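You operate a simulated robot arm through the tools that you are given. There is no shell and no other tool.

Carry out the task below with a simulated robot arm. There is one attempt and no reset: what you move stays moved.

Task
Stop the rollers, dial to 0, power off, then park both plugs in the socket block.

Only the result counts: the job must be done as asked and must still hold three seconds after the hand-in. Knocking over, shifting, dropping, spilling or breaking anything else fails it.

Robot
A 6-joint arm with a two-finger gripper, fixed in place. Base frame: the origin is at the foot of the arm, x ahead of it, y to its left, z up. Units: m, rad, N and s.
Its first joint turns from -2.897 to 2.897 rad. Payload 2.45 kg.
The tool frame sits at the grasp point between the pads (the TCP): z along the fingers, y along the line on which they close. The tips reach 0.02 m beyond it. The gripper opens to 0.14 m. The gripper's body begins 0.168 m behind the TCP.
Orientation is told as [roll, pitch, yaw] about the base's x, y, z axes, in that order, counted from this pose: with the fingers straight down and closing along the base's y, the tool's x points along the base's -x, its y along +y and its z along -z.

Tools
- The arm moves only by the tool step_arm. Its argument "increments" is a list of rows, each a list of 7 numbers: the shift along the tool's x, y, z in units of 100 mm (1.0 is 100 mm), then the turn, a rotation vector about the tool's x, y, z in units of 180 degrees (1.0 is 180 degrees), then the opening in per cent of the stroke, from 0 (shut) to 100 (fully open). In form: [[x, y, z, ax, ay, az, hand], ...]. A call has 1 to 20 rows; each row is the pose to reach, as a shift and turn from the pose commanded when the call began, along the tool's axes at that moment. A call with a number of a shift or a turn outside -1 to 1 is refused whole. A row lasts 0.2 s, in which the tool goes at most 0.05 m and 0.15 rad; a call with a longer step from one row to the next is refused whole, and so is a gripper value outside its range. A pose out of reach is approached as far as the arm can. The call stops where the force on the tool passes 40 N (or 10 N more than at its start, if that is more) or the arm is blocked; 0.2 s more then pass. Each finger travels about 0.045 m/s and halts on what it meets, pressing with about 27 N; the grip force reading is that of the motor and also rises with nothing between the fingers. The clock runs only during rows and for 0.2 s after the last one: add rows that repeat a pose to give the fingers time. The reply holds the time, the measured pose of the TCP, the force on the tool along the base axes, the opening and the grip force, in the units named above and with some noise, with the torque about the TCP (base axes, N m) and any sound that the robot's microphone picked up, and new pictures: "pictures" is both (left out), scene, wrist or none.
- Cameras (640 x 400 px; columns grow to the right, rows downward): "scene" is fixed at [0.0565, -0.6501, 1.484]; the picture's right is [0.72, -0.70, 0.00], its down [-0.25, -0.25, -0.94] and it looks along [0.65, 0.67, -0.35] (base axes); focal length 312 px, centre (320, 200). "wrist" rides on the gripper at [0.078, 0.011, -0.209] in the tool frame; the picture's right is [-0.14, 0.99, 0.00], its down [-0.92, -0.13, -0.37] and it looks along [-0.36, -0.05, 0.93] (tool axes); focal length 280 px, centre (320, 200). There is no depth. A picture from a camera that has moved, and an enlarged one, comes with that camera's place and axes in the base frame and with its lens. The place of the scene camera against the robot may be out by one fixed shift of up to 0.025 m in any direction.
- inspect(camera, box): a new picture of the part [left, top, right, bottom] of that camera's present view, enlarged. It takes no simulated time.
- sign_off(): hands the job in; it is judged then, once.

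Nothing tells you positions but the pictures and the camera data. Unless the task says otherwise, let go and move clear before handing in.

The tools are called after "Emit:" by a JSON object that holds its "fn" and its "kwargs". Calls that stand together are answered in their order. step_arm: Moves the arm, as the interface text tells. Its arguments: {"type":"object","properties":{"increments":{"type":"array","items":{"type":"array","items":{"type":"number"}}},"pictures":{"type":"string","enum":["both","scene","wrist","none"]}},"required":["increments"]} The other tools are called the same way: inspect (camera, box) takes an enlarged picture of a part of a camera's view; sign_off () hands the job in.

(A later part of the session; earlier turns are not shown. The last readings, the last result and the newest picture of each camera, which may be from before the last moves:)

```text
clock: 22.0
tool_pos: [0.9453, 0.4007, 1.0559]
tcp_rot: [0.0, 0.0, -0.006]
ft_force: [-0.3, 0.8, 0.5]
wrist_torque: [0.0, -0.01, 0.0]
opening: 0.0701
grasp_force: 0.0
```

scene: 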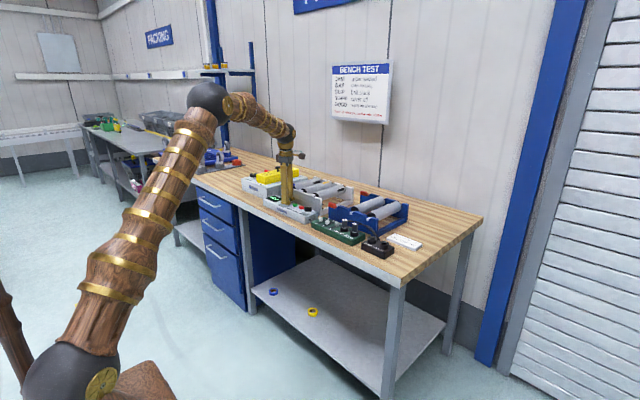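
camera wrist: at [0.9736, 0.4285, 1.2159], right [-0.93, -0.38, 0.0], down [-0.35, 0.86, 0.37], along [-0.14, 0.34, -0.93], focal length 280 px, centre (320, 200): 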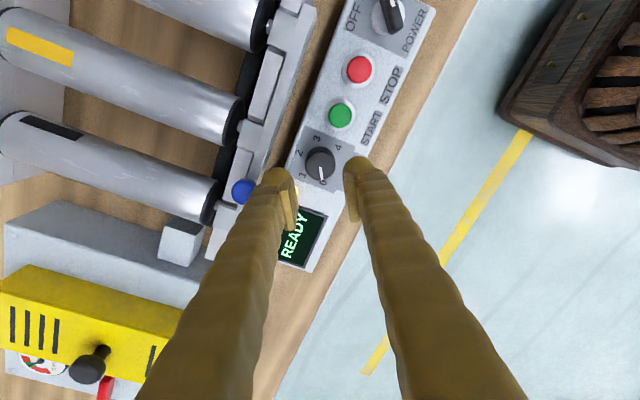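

I'm back at yaw 0. I'll move to above the POWER switch and look at it closely.

Emit:
{"fn": "step_arm", "kwargs": {"increments": [[0.05, -0.3, 0, 0, 0, 0, 50], [0.05, -0.55, 0, 0, 0, 0, 50], [0.05, -0.55, 0, 0, 0, 0, 50]], "pictures": "wrist"}}

Emit:
{"fn": "inspect", "kwargs": {"camera": "wrist", "box": [240, 100, 400, 200]}}

Emit:
{"fn": "inspect", "kwargs": {"camera": "scene", "box": [285, 190, 345, 228]}}

```text
clock: 22.8
tool_pos: [0.9385, 0.345, 1.0568]
tcp_rot: [0.0, -0.001, -0.001]
ft_force: [0.1, 0.4, 0.2]
wrist_torque: [0.01, 0.0, 0.03]
opening: 0.0698
grasp_force: 0.0
camera wrist: at [0.8607, 0.3558, 1.2657], right [0.14, 0.99, 0.0], down [0.92, -0.13, 0.37], along [0.36, -0.05, -0.93], focal length 280 px, centre (320, 200)
```

wrist: 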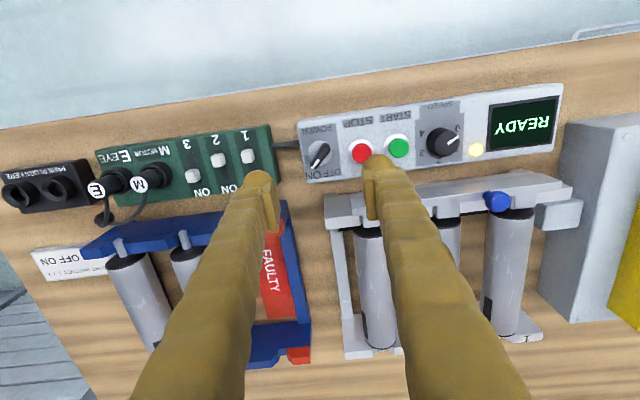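

```text
4.00 times, centred on (320, 150) of wrist
camera zoom: at [0.8607, 0.3558, 1.2657], right [0.14, 0.99, 0.0], down [0.92, -0.13, 0.37], along [0.36, -0.05, -0.93], focal length 1122 px, centre (320, 400)
```

zoom: 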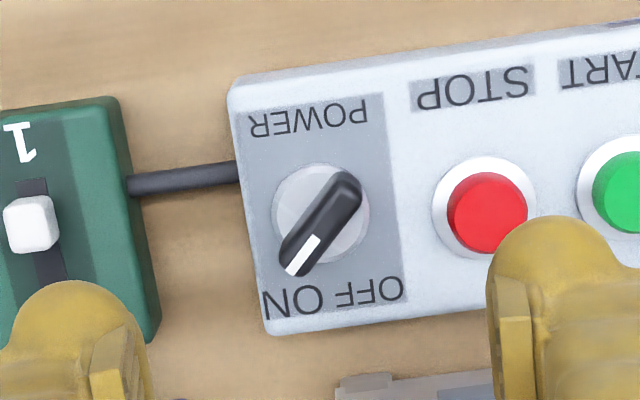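

```text
10.53 times, centred on (315, 209) of scene
camera zoom: at [0.0565, -0.6501, 1.484], right [0.72, -0.7, 0.0], down [-0.25, -0.25, -0.94], along [0.65, 0.67, -0.35], focal length 3290 px, centre (373, 105)
```

zoom: 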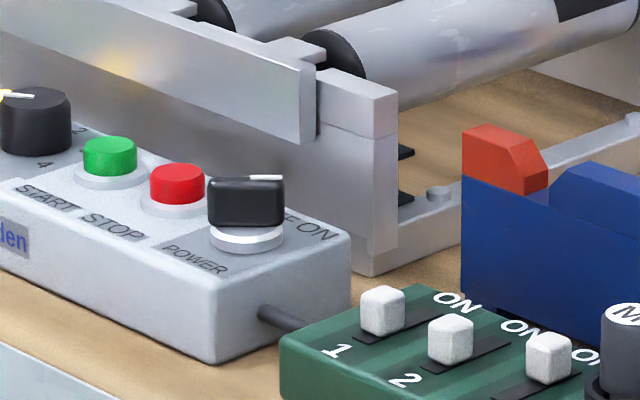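

The POWER switch is a bar handle centred near (0.938, 0.346), pointing at ON about 38° to the right. I'll turn the tool to yaw −38° so the fingers straddle the bar, narrow them and come partway down.

Emit:
{"fn": "step_arm", "kwargs": {"increments": [[0, 0.005, 0.1, 0, 0, 0.0422, 40], [0, 0.005, 0.2, 0, 0, 0.0844, 30], [0, 0.005, 0.4, 0, 0, 0.1267, 24], [0, 0.005, 0.6, 0, 0, 0.1689, 24], [0, 0.005, 0.8, 0, 0, 0.2111, 24], [0, 0.005, 0.8, 0, 0, 0.2111, 24]], "pictures": "wrist"}}

Emit:
{"fn": "inspect", "kwargs": {"camera": "wrist", "box": [240, 130, 400, 230]}}

Emit:
{"fn": "inspect", "kwargs": {"camera": "scene", "box": [265, 175, 345, 225]}}

```text
clock: 24.2
tool_pos: [0.9371, 0.3461, 0.9766]
tcp_rot: [0.001, -0.002, -0.667]
ft_force: [0.0, 0.1, 0.3]
wrist_torque: [0.03, 0.05, -0.02]
opening: 0.0335
grasp_force: 0.1
camera wrist: at [0.8828, 0.4026, 1.1854], right [0.72, 0.69, 0.0], down [0.64, -0.67, 0.37], along [0.26, -0.27, -0.93], focal length 280 px, centre (320, 200)
```

wrist: 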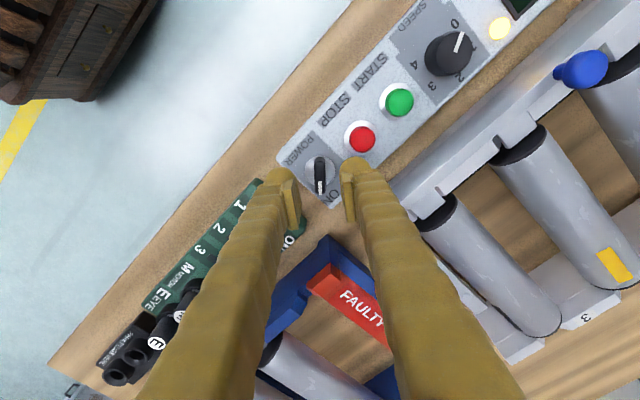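

```text
4.00 times, centred on (320, 180) of wrist
camera zoom: at [0.8828, 0.4026, 1.1854], right [0.72, 0.69, 0.0], down [0.64, -0.67, 0.37], along [0.26, -0.27, -0.93], focal length 1122 px, centre (320, 280)
```

zoom: 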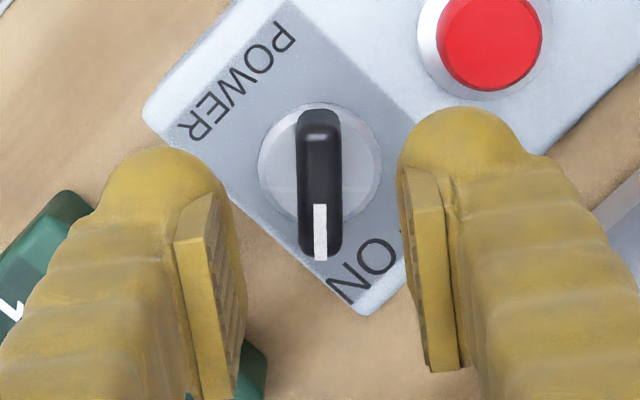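

```text
8.00 times, centred on (305, 200) of scene
camera zoom: at [0.0565, -0.6501, 1.484], right [0.72, -0.7, 0.0], down [-0.25, -0.25, -0.94], along [0.65, 0.67, -0.35], focal length 2500 px, centre (440, 200)
```

zoom: 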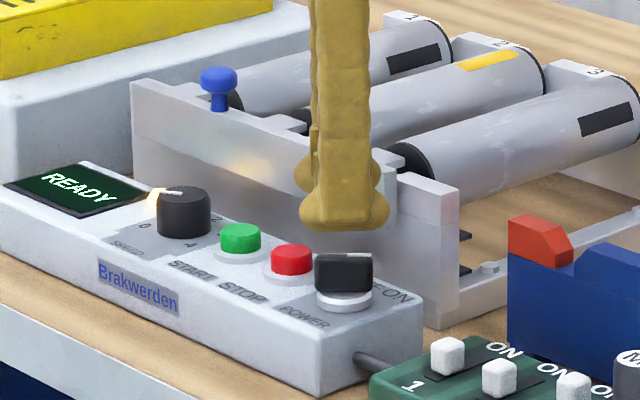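

Seen along the tool, the bar actually points at about −45°, so OFF should be at +45°. I'll turn another 7°, come down around the handle and close on it.

Emit:
{"fn": "step_arm", "kwargs": {"increments": [[0, 0, 0.1, 0, 0, 0.04, 24], [0, 0, 0.3, 0, 0, 0.04, 24], [0, 0, 0.51, 0, 0, 0.04, 24], [0, 0, 0.51, 0, 0, 0.04, 24], [0, 0, 0.51, 0, 0, 0.04, 4], [0, 0, 0.51, 0, 0, 0.04, 4], [0, 0, 0.51, 0, 0, 0.04, 4]], "pictures": "wrist"}}

Emit:
{"fn": "inspect", "kwargs": {"camera": "wrist", "box": [240, 130, 400, 230]}}

Emit:
{"fn": "inspect", "kwargs": {"camera": "scene", "box": [265, 175, 345, 225]}}

```text
clock: 25.9
tool_pos: [0.9381, 0.3452, 0.9277]
tcp_rot: [0.002, -0.002, -0.79]
ft_force: [-9.8, -4.5, 8.1]
wrist_torque: [-0.2, 0.03, 0.06]
opening: 0.0103
grasp_force: 37.4
stopped in row 7: the force on the tool passed its limit at 41 N (the readings are from after the stop); the commanded pose is now the measured one
camera wrist: at [0.8904, 0.4081, 1.1363], right [0.8, 0.6, 0.0], down [0.56, -0.74, 0.37], along [0.22, -0.29, -0.93], focal length 280 px, centre (320, 200)
```

wrist: 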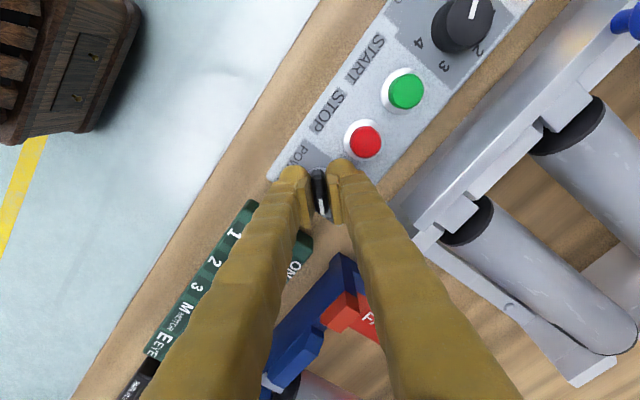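

```text
4.00 times, centred on (320, 180) of wrist
camera zoom: at [0.8904, 0.4081, 1.1363], right [0.8, 0.6, 0.0], down [0.56, -0.74, 0.37], along [0.22, -0.29, -0.93], focal length 1122 px, centre (320, 280)
```

zoom: 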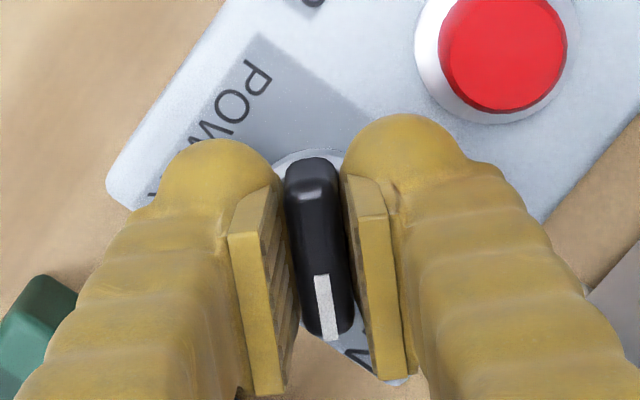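

```text
8.00 times, centred on (305, 200) of scene
camera zoom: at [0.0565, -0.6501, 1.484], right [0.72, -0.7, 0.0], down [-0.25, -0.25, -0.94], along [0.65, 0.67, -0.35], focal length 2500 px, centre (440, 200)
```

zoom: 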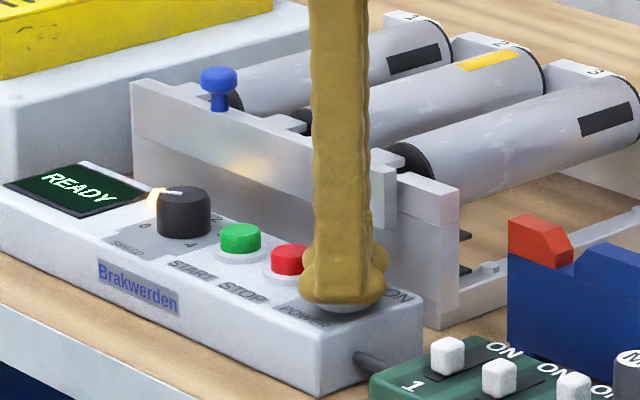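

The handle is gripped at 10 mm. I'll turn anticlockwise towards OFF, 45° first.

Emit:
{"fn": "step_arm", "kwargs": {"increments": [[0, 0, 0, 0, 0, -0.03, 4], [0, 0, 0, 0, 0, -0.07, 4], [0, 0, 0, 0, 0, -0.11, 4], [0, 0, 0, 0, 0, -0.15, 4], [0, 0, 0, 0, 0, -0.19, 4], [0, 0, 0, 0, 0, -0.23, 4], [0, 0, 0, 0, 0, -0.25, 4]], "pictures": "scene"}}

Emit:
{"fn": "inspect", "kwargs": {"camera": "scene", "box": [265, 175, 345, 225]}}

```text
clock: 27.5
tool_pos: [0.9387, 0.3456, 0.9263]
tcp_rot: [0.003, -0.005, -0.001]
ft_force: [-20.5, -0.2, 33.4]
wrist_torque: [-0.02, 0.43, 0.04]
opening: 0.0102
grasp_force: 37.8
```

scene: 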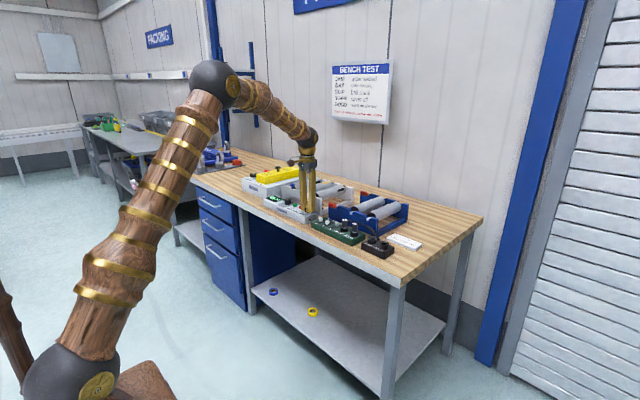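

```text
8.00 times, centred on (305, 200) of scene
camera zoom: at [0.0565, -0.6501, 1.484], right [0.72, -0.7, 0.0], down [-0.25, -0.25, -0.94], along [0.65, 0.67, -0.35], focal length 2500 px, centre (440, 200)
```

zoom: 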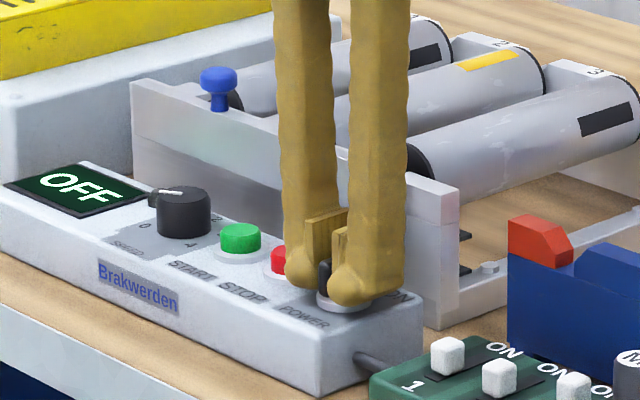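

The display now says OFF. I'll ease up 2 mm to relieve the downward load, then complete the turn to the OFF mark.

Emit:
{"fn": "step_arm", "kwargs": {"increments": [[0, 0, -0.02, 0, 0, 0, 4], [0, 0, -0.02, 0, 0, -0.03, 4], [0, 0, -0.02, 0, 0, -0.07, 4], [0, 0, -0.02, 0, 0, -0.11, 4], [0, 0, -0.02, 0, 0, -0.15, 4], [0, 0, -0.02, 0, 0, -0.19, 4], [0, 0, -0.02, 0, 0, -0.23, 4], [0, 0, -0.02, 0, 0, -0.25, 4]], "pictures": "wrist"}}

Emit:
{"fn": "inspect", "kwargs": {"camera": "wrist", "box": [240, 130, 400, 230]}}

```text
clock: 29.3
tool_pos: [0.9385, 0.3467, 0.9281]
tcp_rot: [0.001, -0.001, 0.782]
ft_force: [2.7, 9.9, -22.0]
wrist_torque: [0.12, -0.07, 0.03]
opening: 0.0101
grasp_force: 37.0
camera wrist: at [0.8748, 0.2977, 1.1364], right [-0.6, 0.8, 0.0], down [0.74, 0.56, 0.37], along [0.3, 0.22, -0.93], focal length 280 px, centre (320, 200)
```

wrist: 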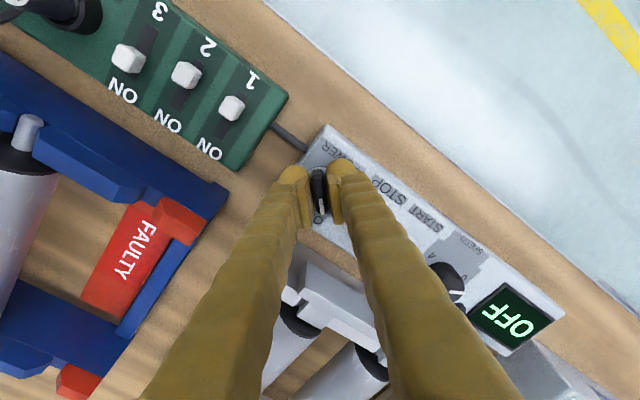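

```text
4.00 times, centred on (320, 180) of wrist
camera zoom: at [0.8748, 0.2977, 1.1364], right [-0.6, 0.8, 0.0], down [0.74, 0.56, 0.37], along [0.3, 0.22, -0.93], focal length 1122 px, centre (320, 280)
```

zoom: 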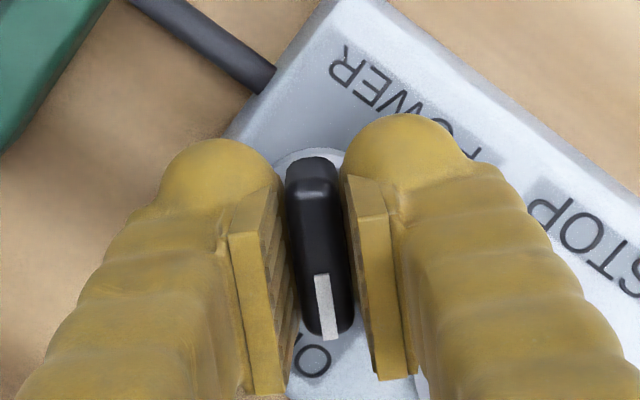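

The handle is at +45° with the display at OFF. I'll release, lift straight up and confirm.

Emit:
{"fn": "step_arm", "kwargs": {"increments": [[0, 0, 0, 0, 0, 0, 22], [0, 0, 0, 0, 0, 0, 22], [0, 0, -0.1, 0, 0, 0, 22], [0, 0, -0.4, 0, 0, 0, 22], [0, 0, -0.8, 0, 0, 0, 22], [0, 0, -1.0, 0, 0, 0, 22], [0, 0, -1.0, 0, 0, 0, 22]], "pictures": "wrist"}}

Emit:
{"fn": "inspect", "kwargs": {"camera": "wrist", "box": [240, 100, 480, 250]}}

Emit:
{"fn": "inspect", "kwargs": {"camera": "scene", "box": [265, 175, 345, 225]}}

Emit:
{"fn": "inspect", "kwargs": {"camera": "scene", "box": [305, 205, 425, 280]}}

```text
clock: 30.9
tool_pos: [0.9373, 0.3448, 1.0293]
tcp_rot: [-0.001, -0.003, 0.78]
ft_force: [0.6, -0.4, -0.4]
wrist_torque: [0.02, -0.02, -0.01]
opening: 0.0306
grasp_force: 0.2
camera wrist: at [0.8738, 0.2972, 1.2379], right [-0.6, 0.8, 0.0], down [0.74, 0.56, 0.37], along [0.3, 0.22, -0.93], focal length 280 px, centre (320, 200)
```

wrist: 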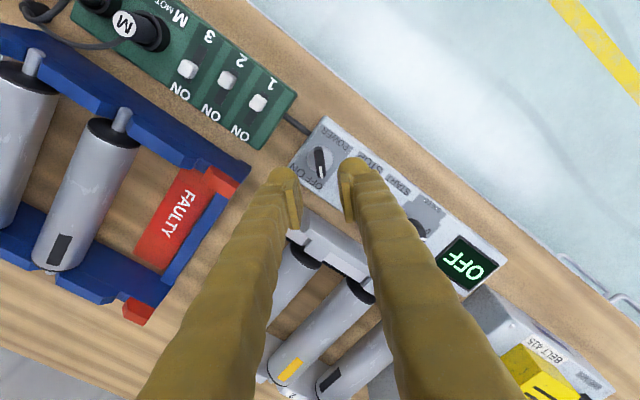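

```text
2.67 times, centred on (360, 175) of wrist
camera zoom: at [0.8738, 0.2972, 1.2379], right [-0.6, 0.8, 0.0], down [0.74, 0.56, 0.37], along [0.3, 0.22, -0.93], focal length 748 px, centre (213, 267)
```

zoom: 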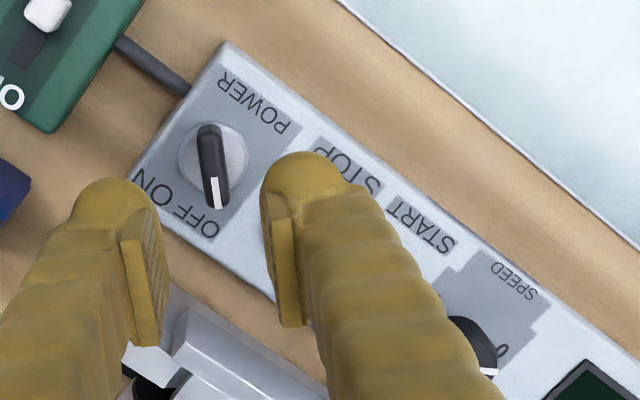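

```text
8.00 times, centred on (305, 200) of scene
camera zoom: at [0.0565, -0.6501, 1.484], right [0.72, -0.7, 0.0], down [-0.25, -0.25, -0.94], along [0.65, 0.67, -0.35], focal length 2500 px, centre (440, 200)
```

zoom: 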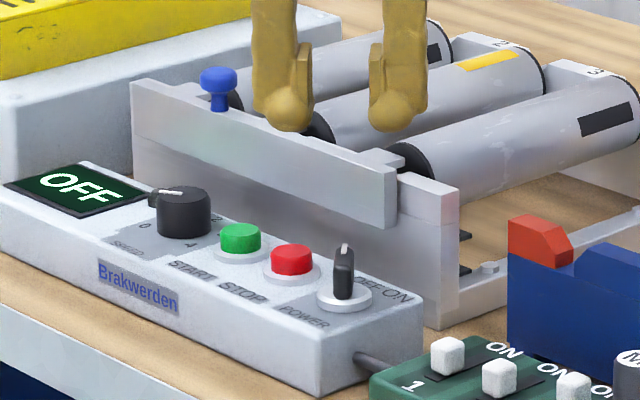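

```text
5.33 times, centred on (365, 242) of scene
camera zoom: at [0.0565, -0.6501, 1.484], right [0.72, -0.7, 0.0], down [-0.25, -0.25, -0.94], along [0.65, 0.67, -0.35], focal length 1667 px, centre (80, -27)
```

zoom: 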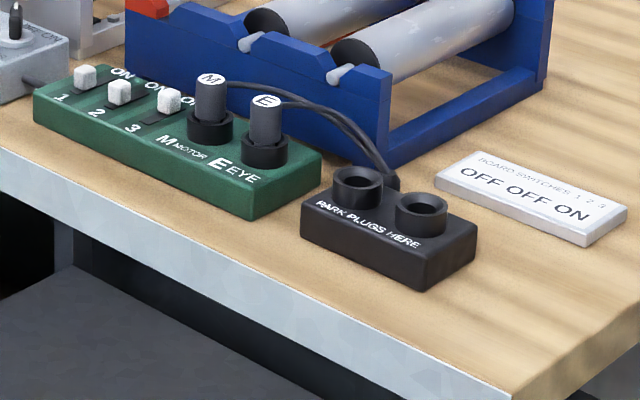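

STOP pressed, dial at 0 and power OFF are all confirmed. The park block has two unlabelled holes ("PARK PLUGS HERE"), so I'll raise up, go back to yaw 0 and move right to see the plugs and block from above.

Emit:
{"fn": "step_arm", "kwargs": {"increments": [[0, 0, -0.3, 0, 0, 0.03, 30], [0.2, -0.1, -0.6, 0, 0, 0.07, 40], [0.4, -0.2, -0.8, 0, 0, 0.11, 50], [0.6, -0.3, -0.8, 0, 0, 0.15, 50], [0.8, -0.4, -0.8, 0, 0, 0.19, 50], [0.916, -0.5, -0.8, 0, 0, 0.23, 50], [0.916, -0.5, -0.8, 0, 0, 0.2483, 50], [0.916, -0.5, -0.8, 0, 0, 0.2483, 50]], "pictures": "none"}}

Emit:
{"fn": "step_arm", "kwargs": {"increments": [[0.1, -0.4, 0, 0, 0, 0, 50], [0.2, -0.8, 0, 0, 0, 0, 50], [0.2, -1.0, 0, 0, 0, 0, 50], [0.2, -1.0, 0, 0, 0, 0, 50]], "pictures": "both"}}

Emit:
{"fn": "inspect", "kwargs": {"camera": "wrist", "box": [160, 100, 400, 250]}}

```text
clock: 32.7
tool_pos: [0.9083, 0.2434, 1.1087]
tcp_rot: [0.002, -0.002, -0.003]
ft_force: [0.5, 0.9, -0.6]
wrist_torque: [-0.01, -0.01, 0.02]
opening: 0.0699
grasp_force: 0.1
```

```text
clock: 33.7
tool_pos: [0.8884, 0.1435, 1.1074]
tcp_rot: [0.001, -0.002, 0.002]
ft_force: [-0.5, 0.1, 0.6]
wrist_torque: [0.01, -0.01, -0.01]
opening: 0.0701
grasp_force: 0.0
camera wrist: at [0.8098, 0.1544, 1.317], right [0.14, 0.99, 0.0], down [0.92, -0.13, 0.37], along [0.37, -0.05, -0.93], focal length 280 px, centre (320, 200)
```

scene: 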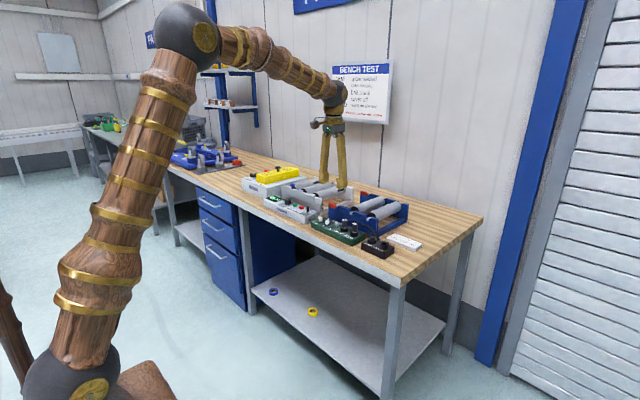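
wrist: 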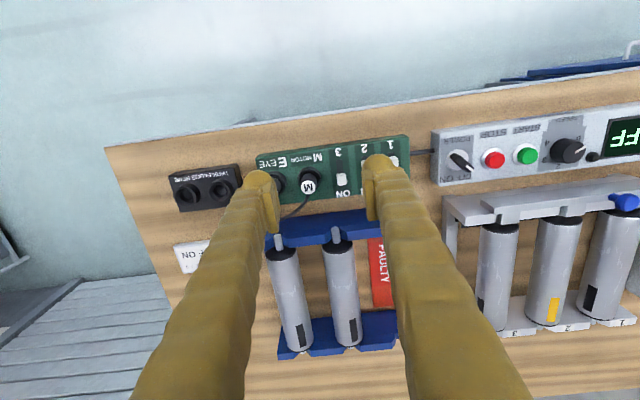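

```text
2.67 times, centred on (280, 175) of wrist
camera zoom: at [0.8098, 0.1544, 1.317], right [0.14, 0.99, 0.0], down [0.92, -0.13, 0.37], along [0.37, -0.05, -0.93], focal length 748 px, centre (427, 267)
```

zoom: 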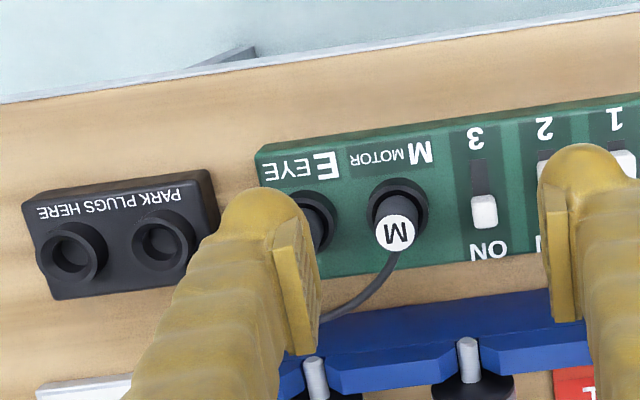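

I need E and the park block in clear view, so I'll move another 8 cm to the right with the fingers wide open.

Emit:
{"fn": "step_arm", "kwargs": {"increments": [[-0.1, -0.4, 0, 0, 0, 0, 70], [-0.2, -0.8, 0, 0, 0, 0, 90], [-0.2, -0.9, 0, 0, 0, 0, 100], [-0.2, -0.9, 0, 0, 0, 0, 100], [-0.2, -0.9, 0, 0, 0, 0, 100]], "pictures": "wrist"}}

Emit:
{"fn": "inspect", "kwargs": {"camera": "wrist", "box": [210, 80, 430, 217]}}

```text
clock: 34.9
tool_pos: [0.9087, 0.0531, 1.1086]
tcp_rot: [0.003, 0.0, 0.0]
ft_force: [-0.2, 0.2, 0.4]
wrist_torque: [-0.03, 0.01, 0.03]
opening: 0.1403
grasp_force: 0.1
camera wrist: at [0.8295, 0.0646, 1.3162], right [0.14, 0.99, 0.0], down [0.92, -0.13, 0.37], along [0.37, -0.05, -0.93], focal length 280 px, centre (320, 200)
```

wrist: 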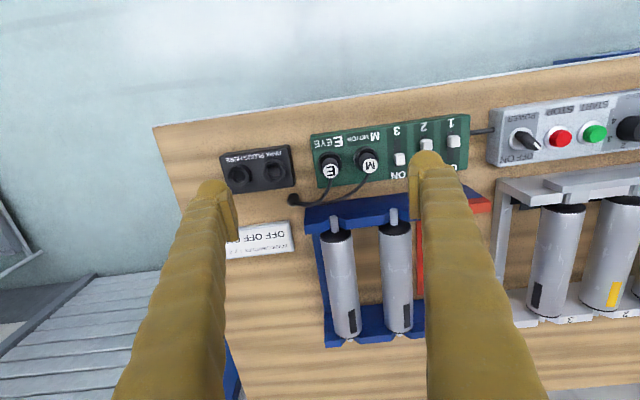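

```text
2.91 times, centred on (320, 148) of wrist
camera zoom: at [0.8295, 0.0646, 1.3162], right [0.14, 0.99, 0.0], down [0.92, -0.13, 0.37], along [0.37, -0.05, -0.93], focal length 816 px, centre (320, 350)
```

zoom: 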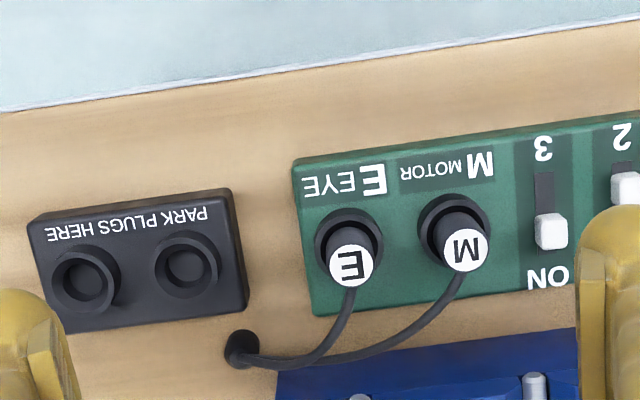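

E's top works out near (0.937, 0.0635, 0.936), M's near (0.938, 0.120, 0.936), and the park holes near (0.936, −0.020) and (0.937, −0.076) with rims at z≈0.90. E goes first, to the farther hole, so I'll move above it with the fingers open about 45 mm.

Emit:
{"fn": "step_arm", "kwargs": {"increments": [[-0.15, 0.05, 0.3, 0, 0, 0, 70], [-0.29, 0.105, 0.6, 0, 0, 0, 50], [-0.29, 0.105, 0.9, 0, 0, 0, 34], [-0.29, 0.105, 1.0, 0, 0, 0, 34], [-0.29, 0.105, 1.0, 0, 0, 0, 34], [-0.29, 0.105, 1.0, 0, 0, 0, 34]], "pictures": "wrist"}}

Emit:
{"fn": "inspect", "kwargs": {"camera": "wrist", "box": [220, 100, 420, 225]}}

Emit:
{"fn": "inspect", "kwargs": {"camera": "scene", "box": [305, 190, 425, 265]}}

```text
clock: 36.3
tool_pos: [0.9372, 0.064, 1.0082]
tcp_rot: [0.003, -0.002, -0.001]
ft_force: [-0.5, 0.8, -0.3]
wrist_torque: [-0.02, 0.02, 0.04]
opening: 0.0476
grasp_force: 0.0
camera wrist: at [0.8587, 0.0758, 1.2175], right [0.14, 0.99, 0.0], down [0.92, -0.13, 0.37], along [0.37, -0.05, -0.93], focal length 280 px, centre (320, 200)
```

wrist: 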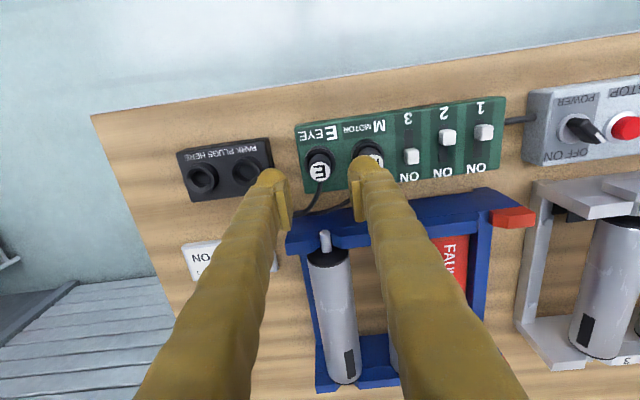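

```text
3.20 times, centred on (320, 162) of wrist
camera zoom: at [0.8587, 0.0758, 1.2175], right [0.14, 0.99, 0.0], down [0.92, -0.13, 0.37], along [0.37, -0.05, -0.93], focal length 897 px, centre (320, 320)
```

zoom: 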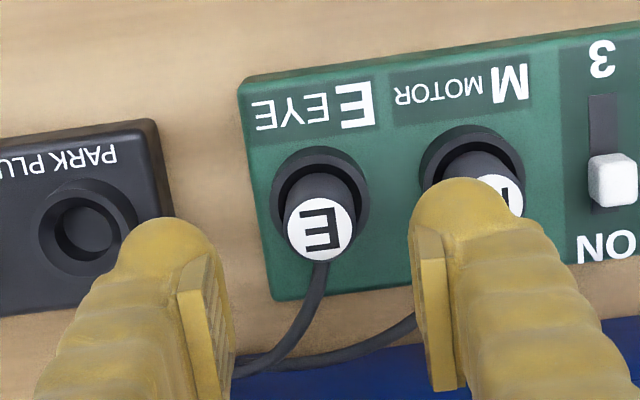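

```text
5.33 times, centred on (365, 228) of scene
camera zoom: at [0.0565, -0.6501, 1.484], right [0.72, -0.7, 0.0], down [-0.25, -0.25, -0.94], along [0.65, 0.67, -0.35], focal length 1667 px, centre (80, 53)
```

zoom: 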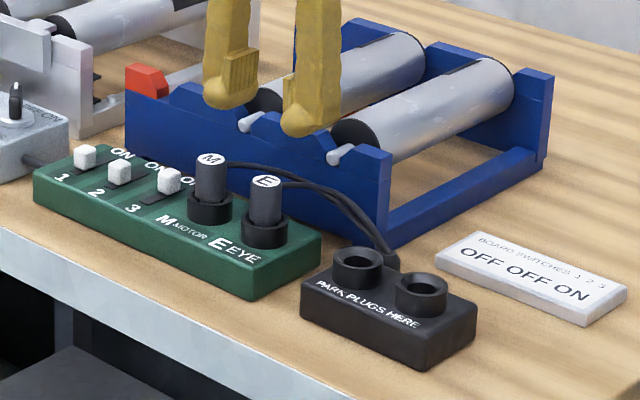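

E is centred between the fingers. Before gripping I'd like precise relative positions, so I'll take a tight zoom of E's collar here and then the same view from above each park hole.

Emit:
{"fn": "inspect", "kwargs": {"camera": "wrist", "box": [280, 135, 360, 185]}}

Emit:
{"fn": "step_arm", "kwargs": {"increments": [[0, -0.4, 0, 0, 0, 0, 34], [0, -0.8, 0, 0, 0, 0, 34], [0, -0.84, 0, 0, 0, 0, 34], [0, -0.84, 0, 0, 0, 0, 34]], "pictures": "none"}}

Emit:
{"fn": "inspect", "kwargs": {"camera": "wrist", "box": [280, 135, 360, 185]}}

Emit:
{"fn": "step_arm", "kwargs": {"increments": [[0, -0.4, 0, 0, 0, 0, 34], [0, -0.56, 0, 0, 0, 0, 34], [0, -0.56, 0, 0, 0, 0, 34]], "pictures": "wrist"}}

Emit:
{"fn": "inspect", "kwargs": {"camera": "wrist", "box": [280, 135, 360, 185]}}

```text
8.00 times, centred on (320, 160) of wrist
camera zoom: at [0.8587, 0.0758, 1.2175], right [0.14, 0.99, 0.0], down [0.92, -0.13, 0.37], along [0.37, -0.05, -0.93], focal length 2243 px, centre (320, 520)
```

zoom: 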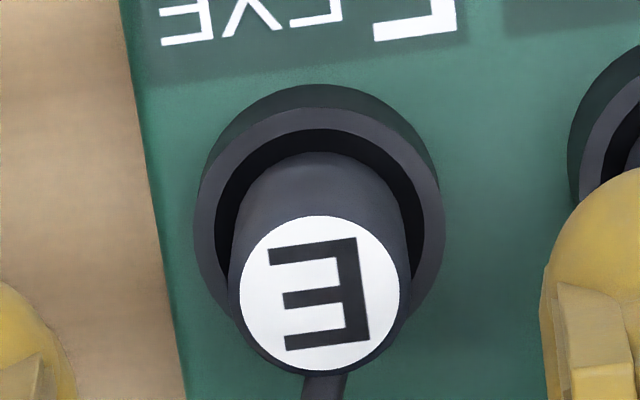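

```text
clock: 37.3
tool_pos: [0.938, -0.0191, 1.009]
tcp_rot: [0.004, -0.002, 0.001]
ft_force: [0.5, 0.6, -0.1]
wrist_torque: [0.01, -0.04, -0.02]
opening: 0.0478
grasp_force: 0.1
```

```text
8.00 times, centred on (320, 160) of wrist
camera zoom: at [0.86, -0.0082, 1.2171], right [0.14, 0.99, 0.0], down [0.92, -0.13, 0.37], along [0.37, -0.05, -0.93], focal length 2243 px, centre (320, 520)
```

zoom: 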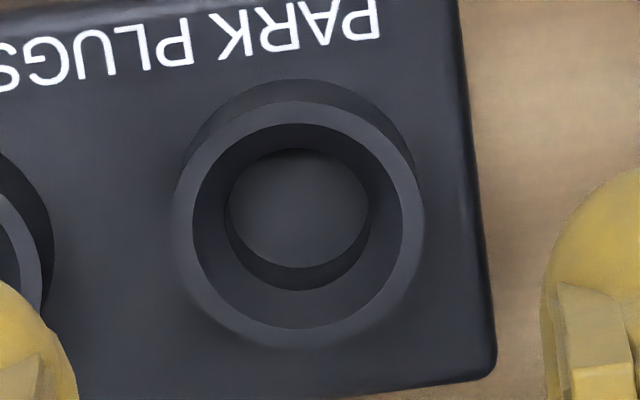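

```text
clock: 38.1
tool_pos: [0.9383, -0.0746, 1.0093]
tcp_rot: [0.0, -0.003, 0.0]
ft_force: [0.3, -1.0, 0.4]
wrist_torque: [0.01, 0.02, 0.02]
opening: 0.0476
grasp_force: 0.1
camera wrist: at [0.8595, -0.0637, 1.2174], right [0.14, 0.99, 0.0], down [0.92, -0.13, 0.37], along [0.37, -0.05, -0.93], focal length 280 px, centre (320, 200)
```

wrist: 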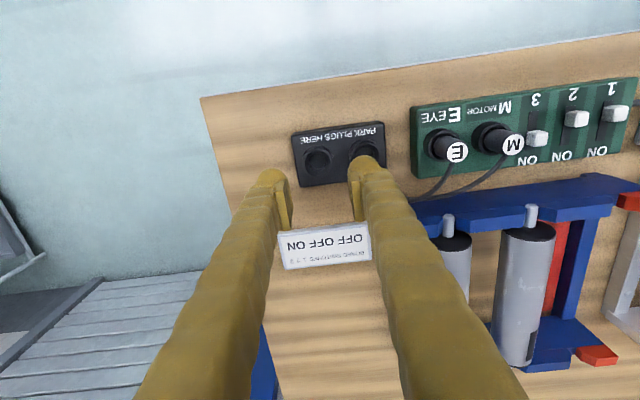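

```text
8.00 times, centred on (320, 160) of wrist
camera zoom: at [0.8595, -0.0637, 1.2174], right [0.14, 0.99, 0.0], down [0.92, -0.13, 0.37], along [0.37, -0.05, -0.93], focal length 2243 px, centre (320, 520)
```

zoom: 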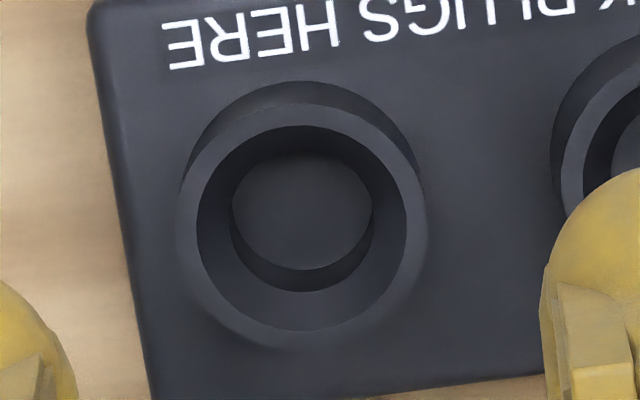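

The park rims match E's collar in size and height. Relative to E's socket, hole A is at (−1.1, −86.8) mm and hole B at (−0.8, −142.4) mm; I'll go back over E and come down to grip height.

Emit:
{"fn": "step_arm", "kwargs": {"increments": [[0, 0.4, 0, 0, 0, 0, 34], [0, 0.8, 0, 0, 0, 0, 34], [0, 1.0, 0, 0, 0, 0, 34], [0, 1.0, 0, 0, 0, 0, 34]], "pictures": "none"}}

Emit:
{"fn": "step_arm", "kwargs": {"increments": [[0, 0.2, 0, 0, 0, 0, 34], [0, 0.41, 0, 0, 0, 0, 34], [0, 0.41, 0.2, 0, 0, 0, 34], [0, 0.41, 0.4, 0, 0, 0, 34], [0, 0.41, 0.4, 0, 0, 0, 34]], "pictures": "wrist"}}

Emit:
{"fn": "inspect", "kwargs": {"camera": "wrist", "box": [260, 130, 380, 205]}}

Emit:
{"fn": "inspect", "kwargs": {"camera": "scene", "box": [325, 190, 405, 240]}}

```text
clock: 39.1
tool_pos: [0.938, 0.0269, 1.0102]
tcp_rot: [0.002, -0.001, 0.0]
ft_force: [-0.4, -0.5, -0.1]
wrist_torque: [0.01, 0.0, -0.02]
opening: 0.0475
grasp_force: 0.2
```

```text
clock: 40.3
tool_pos: [0.9369, 0.0671, 0.968]
tcp_rot: [0.0, -0.001, 0.0]
ft_force: [0.1, 0.5, 0.0]
wrist_torque: [0.0, -0.03, -0.02]
opening: 0.0478
grasp_force: 0.1
camera wrist: at [0.859, 0.0775, 1.1763], right [0.14, 0.99, 0.0], down [0.92, -0.13, 0.37], along [0.37, -0.05, -0.93], focal length 280 px, centre (320, 200)
```

wrist: 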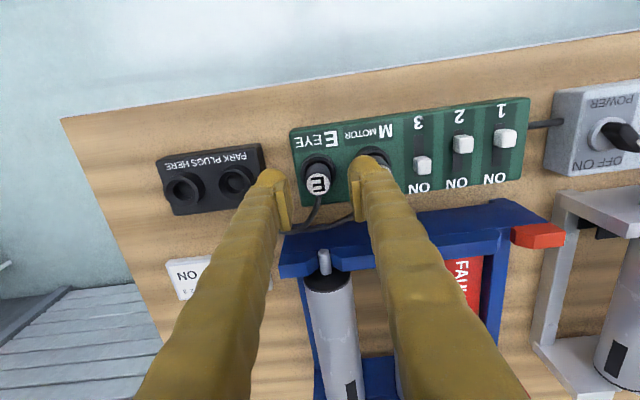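

```text
5.33 times, centred on (320, 168) of wrist
camera zoom: at [0.859, 0.0775, 1.1763], right [0.14, 0.99, 0.0], down [0.92, -0.13, 0.37], along [0.37, -0.05, -0.93], focal length 1495 px, centre (320, 373)
```

zoom: 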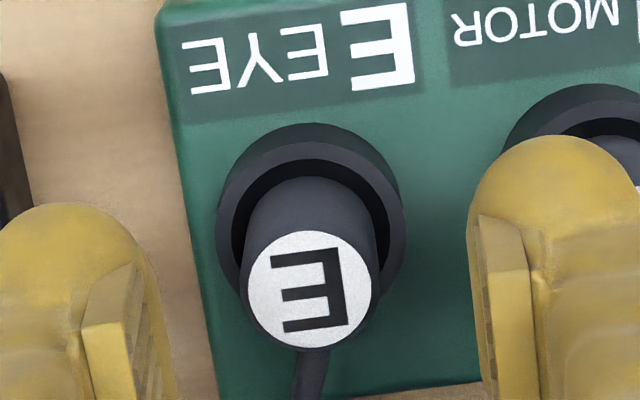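

```text
8.00 times, centred on (365, 215) of scene
camera zoom: at [0.0565, -0.6501, 1.484], right [0.72, -0.7, 0.0], down [-0.25, -0.25, -0.94], along [0.65, 0.67, -0.35], focal length 2500 px, centre (-40, 80)
```

zoom: 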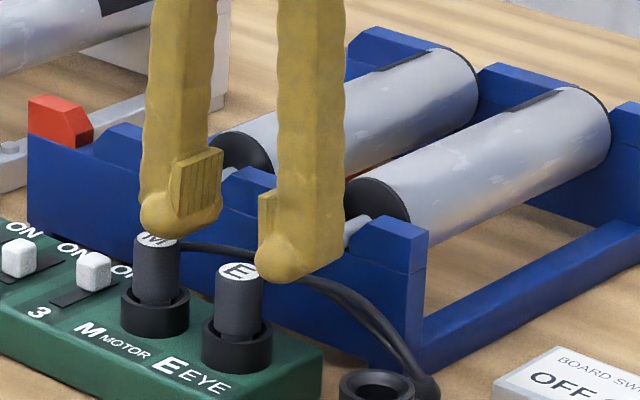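

The TCP is about 2 mm too far to +y, so I'll correct that. Then I'll come down to z≈0.927, with the tips just above the collar, and close on E.

Emit:
{"fn": "step_arm", "kwargs": {"increments": [[0, -0.018, 0.1, 0, 0, 0, 30], [0, -0.018, 0.3, 0, 0, 0, 30], [0, -0.018, 0.41, 0, 0, 0, 30], [0, -0.018, 0.41, 0, 0, 0, 30]], "pictures": "wrist"}}

Emit:
{"fn": "inspect", "kwargs": {"camera": "wrist", "box": [260, 130, 380, 205]}}

Emit:
{"fn": "inspect", "kwargs": {"camera": "scene", "box": [325, 190, 405, 240]}}

```text
clock: 41.0
tool_pos: [0.9392, 0.0633, 0.9454]
tcp_rot: [0.002, -0.011, -0.002]
ft_force: [-2.6, -4.6, 19.7]
wrist_torque: [0.85, 0.1, 0.11]
opening: 0.0408
grasp_force: 0.1
stopped in row 3: the force on the tool passed its limit at 55 N (the readings are from after the stop); the commanded pose is now the measured one
camera wrist: at [0.859, 0.0745, 1.1539], right [0.14, 0.99, 0.0], down [0.92, -0.13, 0.38], along [0.38, -0.05, -0.93], focal length 280 px, centre (320, 200)
```

wrist: 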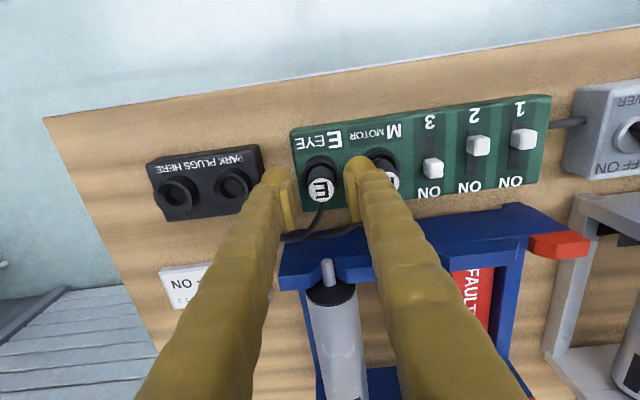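

```text
5.33 times, centred on (320, 168) of wrist
camera zoom: at [0.859, 0.0745, 1.1539], right [0.14, 0.99, 0.0], down [0.92, -0.13, 0.38], along [0.38, -0.05, -0.93], focal length 1495 px, centre (320, 373)
```

zoom: 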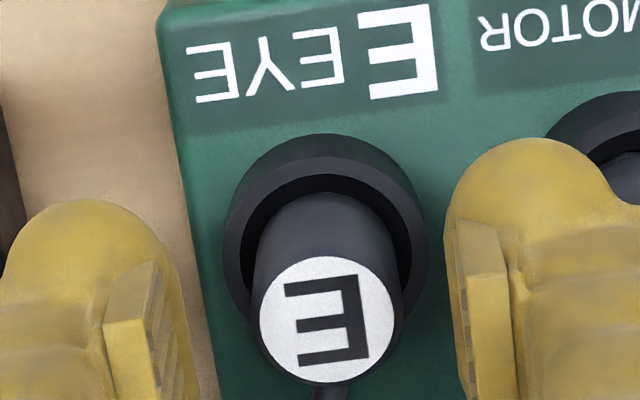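

```text
8.00 times, centred on (365, 215) of scene
camera zoom: at [0.0565, -0.6501, 1.484], right [0.72, -0.7, 0.0], down [-0.25, -0.25, -0.94], along [0.65, 0.67, -0.35], focal length 2500 px, centre (-40, 80)
```

zoom: 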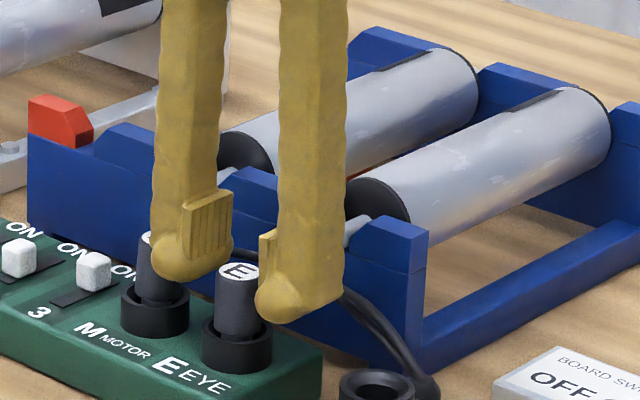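

The +y finger touched the top of the M plug: the torque places the contact about 48 mm to the +y side, so the fingers are thicker than expected near the tip. I'll back straight up and check that nothing has moved.

Emit:
{"fn": "step_arm", "kwargs": {"increments": [[0, 0, -0.1, 0, 0, 0, 30], [0, 0, -0.3, 0, 0, 0, 30], [0, 0, -0.3, 0, 0, 0, 30]], "pictures": "wrist"}}

Emit:
{"fn": "inspect", "kwargs": {"camera": "wrist", "box": [240, 120, 400, 220]}}

Emit:
{"fn": "inspect", "kwargs": {"camera": "scene", "box": [325, 190, 405, 240]}}

```text
clock: 41.8
tool_pos: [0.939, 0.0653, 0.9739]
tcp_rot: [0.003, -0.009, -0.002]
ft_force: [0.4, 0.8, -0.3]
wrist_torque: [-0.01, 0.02, 0.01]
opening: 0.0422
grasp_force: 0.0
camera wrist: at [0.858, 0.075, 1.1824], right [0.14, 0.99, 0.0], down [0.92, -0.13, 0.38], along [0.37, -0.05, -0.93], focal length 280 px, centre (320, 200)
```

wrist: 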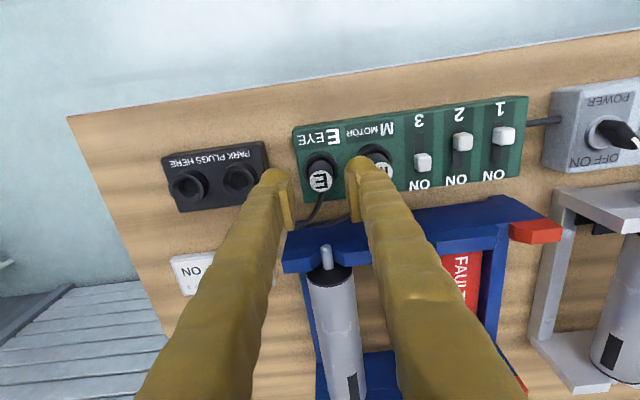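

```text
4.00 times, centred on (320, 170) of wrist
camera zoom: at [0.858, 0.075, 1.1824], right [0.14, 0.99, 0.0], down [0.92, -0.13, 0.38], along [0.37, -0.05, -0.93], focal length 1122 px, centre (320, 320)
```

zoom: 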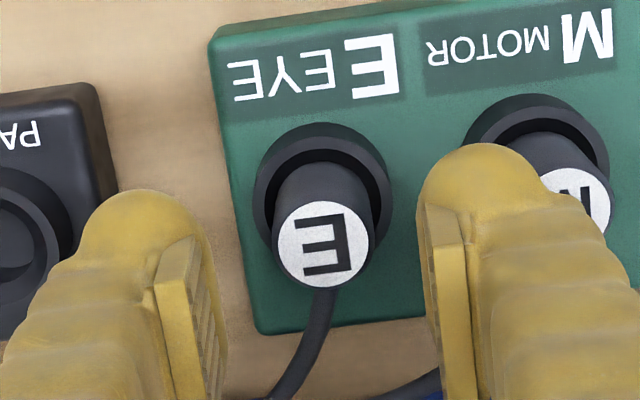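

```text
8.00 times, centred on (365, 215) of scene
camera zoom: at [0.0565, -0.6501, 1.484], right [0.72, -0.7, 0.0], down [-0.25, -0.25, -0.94], along [0.65, 0.67, -0.35], focal length 2500 px, centre (-40, 80)
```

zoom: 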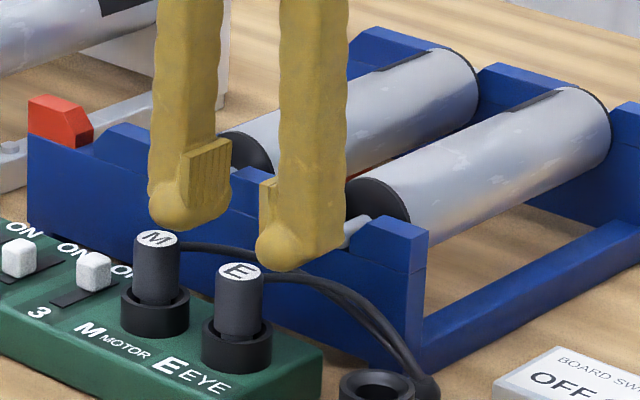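

M and E look unmoved. I'll narrow the opening to about 32 mm, sit about 2 mm to the −y side of E for clearance from M, level the small tilt and check the view.

Emit:
{"fn": "step_arm", "kwargs": {"increments": [[0, -0.015, 0, 0, 0.0029, 0, 23], [0, -0.015, 0, 0, 0.0029, 0, 23], [0, -0.015, 0, 0, 0.0029, 0, 23]], "pictures": "wrist"}}

Emit:
{"fn": "inspect", "kwargs": {"camera": "wrist", "box": [240, 120, 400, 220]}}

Emit:
{"fn": "inspect", "kwargs": {"camera": "scene", "box": [325, 190, 405, 240]}}

```text
clock: 42.6
tool_pos: [0.9385, 0.0629, 0.9739]
tcp_rot: [0.002, -0.002, -0.002]
ft_force: [0.5, 0.4, -0.3]
wrist_torque: [-0.02, 0.01, -0.01]
opening: 0.0321
grasp_force: 0.0
camera wrist: at [0.8602, 0.0732, 1.1835], right [0.14, 0.99, 0.0], down [0.92, -0.13, 0.37], along [0.37, -0.05, -0.93], focal length 280 px, centre (320, 200)
```

wrist: 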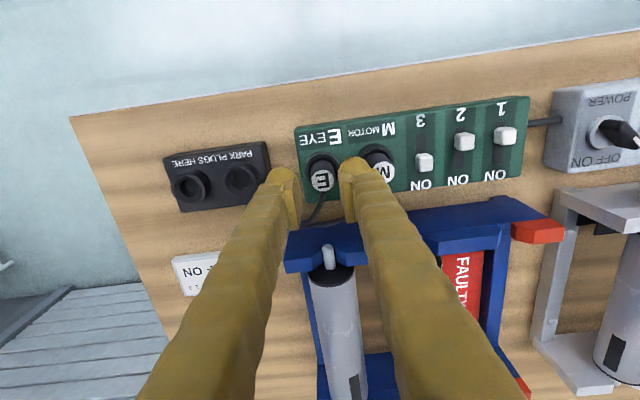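

```text
4.00 times, centred on (320, 170) of wrist
camera zoom: at [0.8602, 0.0732, 1.1835], right [0.14, 0.99, 0.0], down [0.92, -0.13, 0.37], along [0.37, -0.05, -0.93], focal length 1122 px, centre (320, 320)
```

zoom: 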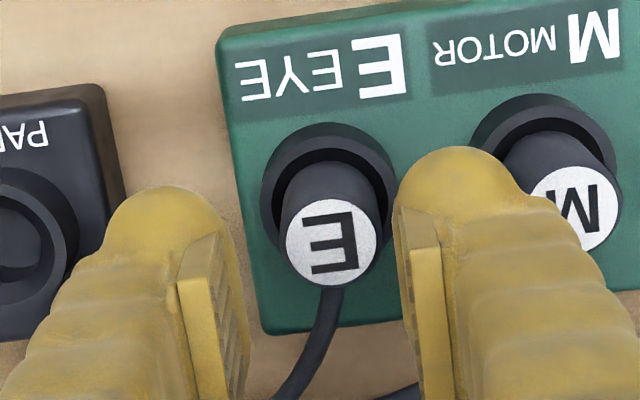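

```text
8.00 times, centred on (365, 215) of scene
camera zoom: at [0.0565, -0.6501, 1.484], right [0.72, -0.7, 0.0], down [-0.25, -0.25, -0.94], along [0.65, 0.67, -0.35], focal length 2500 px, centre (-40, 80)
```

zoom: 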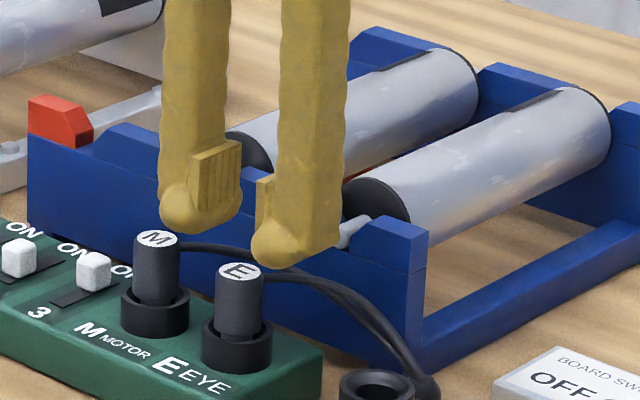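

E shows +2.5 mm off-centre, as intended. I'll come down slowly, the first part to z≈0.945.

Emit:
{"fn": "step_arm", "kwargs": {"increments": [[0, 0, 0.1, 0, 0, 0, 23], [0, 0, 0.2, 0, 0, 0, 23], [0, 0, 0.3, 0, 0, 0, 23], [0, 0, 0.3, 0, 0, 0, 23]], "pictures": "wrist"}}

Emit:
{"fn": "inspect", "kwargs": {"camera": "wrist", "box": [240, 120, 400, 220]}}

Emit:
{"fn": "inspect", "kwargs": {"camera": "scene", "box": [325, 190, 405, 240]}}

```text
clock: 43.6
tool_pos: [0.939, 0.0624, 0.9434]
tcp_rot: [0.002, -0.001, -0.003]
ft_force: [0.3, -0.1, -1.0]
wrist_torque: [-0.02, 0.02, 0.01]
opening: 0.0323
grasp_force: 0.0
camera wrist: at [0.861, 0.0734, 1.1526], right [0.14, 0.99, 0.0], down [0.92, -0.13, 0.37], along [0.36, -0.05, -0.93], focal length 280 px, centre (320, 200)
```

wrist: 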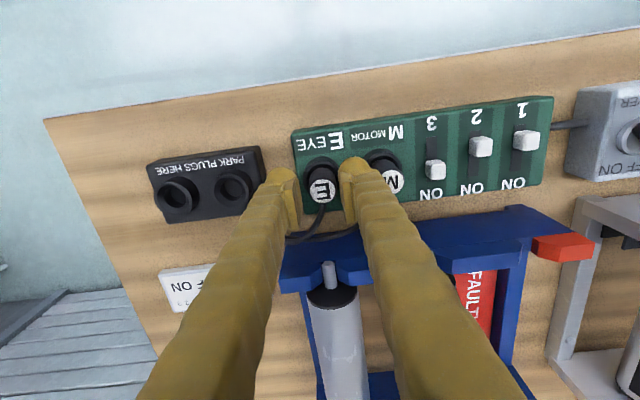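

```text
4.00 times, centred on (320, 170) of wrist
camera zoom: at [0.861, 0.0734, 1.1526], right [0.14, 0.99, 0.0], down [0.92, -0.13, 0.37], along [0.36, -0.05, -0.93], focal length 1122 px, centre (320, 320)
```

zoom: 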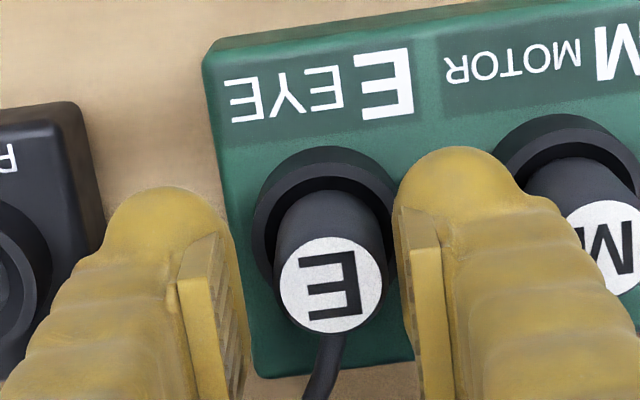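

```text
8.00 times, centred on (365, 215) of scene
camera zoom: at [0.0565, -0.6501, 1.484], right [0.72, -0.7, 0.0], down [-0.25, -0.25, -0.94], along [0.65, 0.67, -0.35], focal length 2500 px, centre (-40, 80)
```

zoom: 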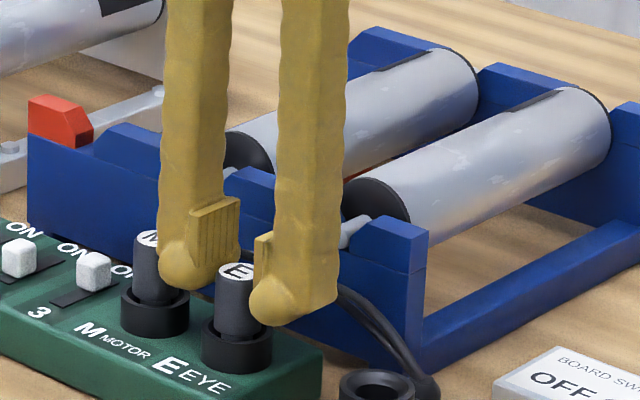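

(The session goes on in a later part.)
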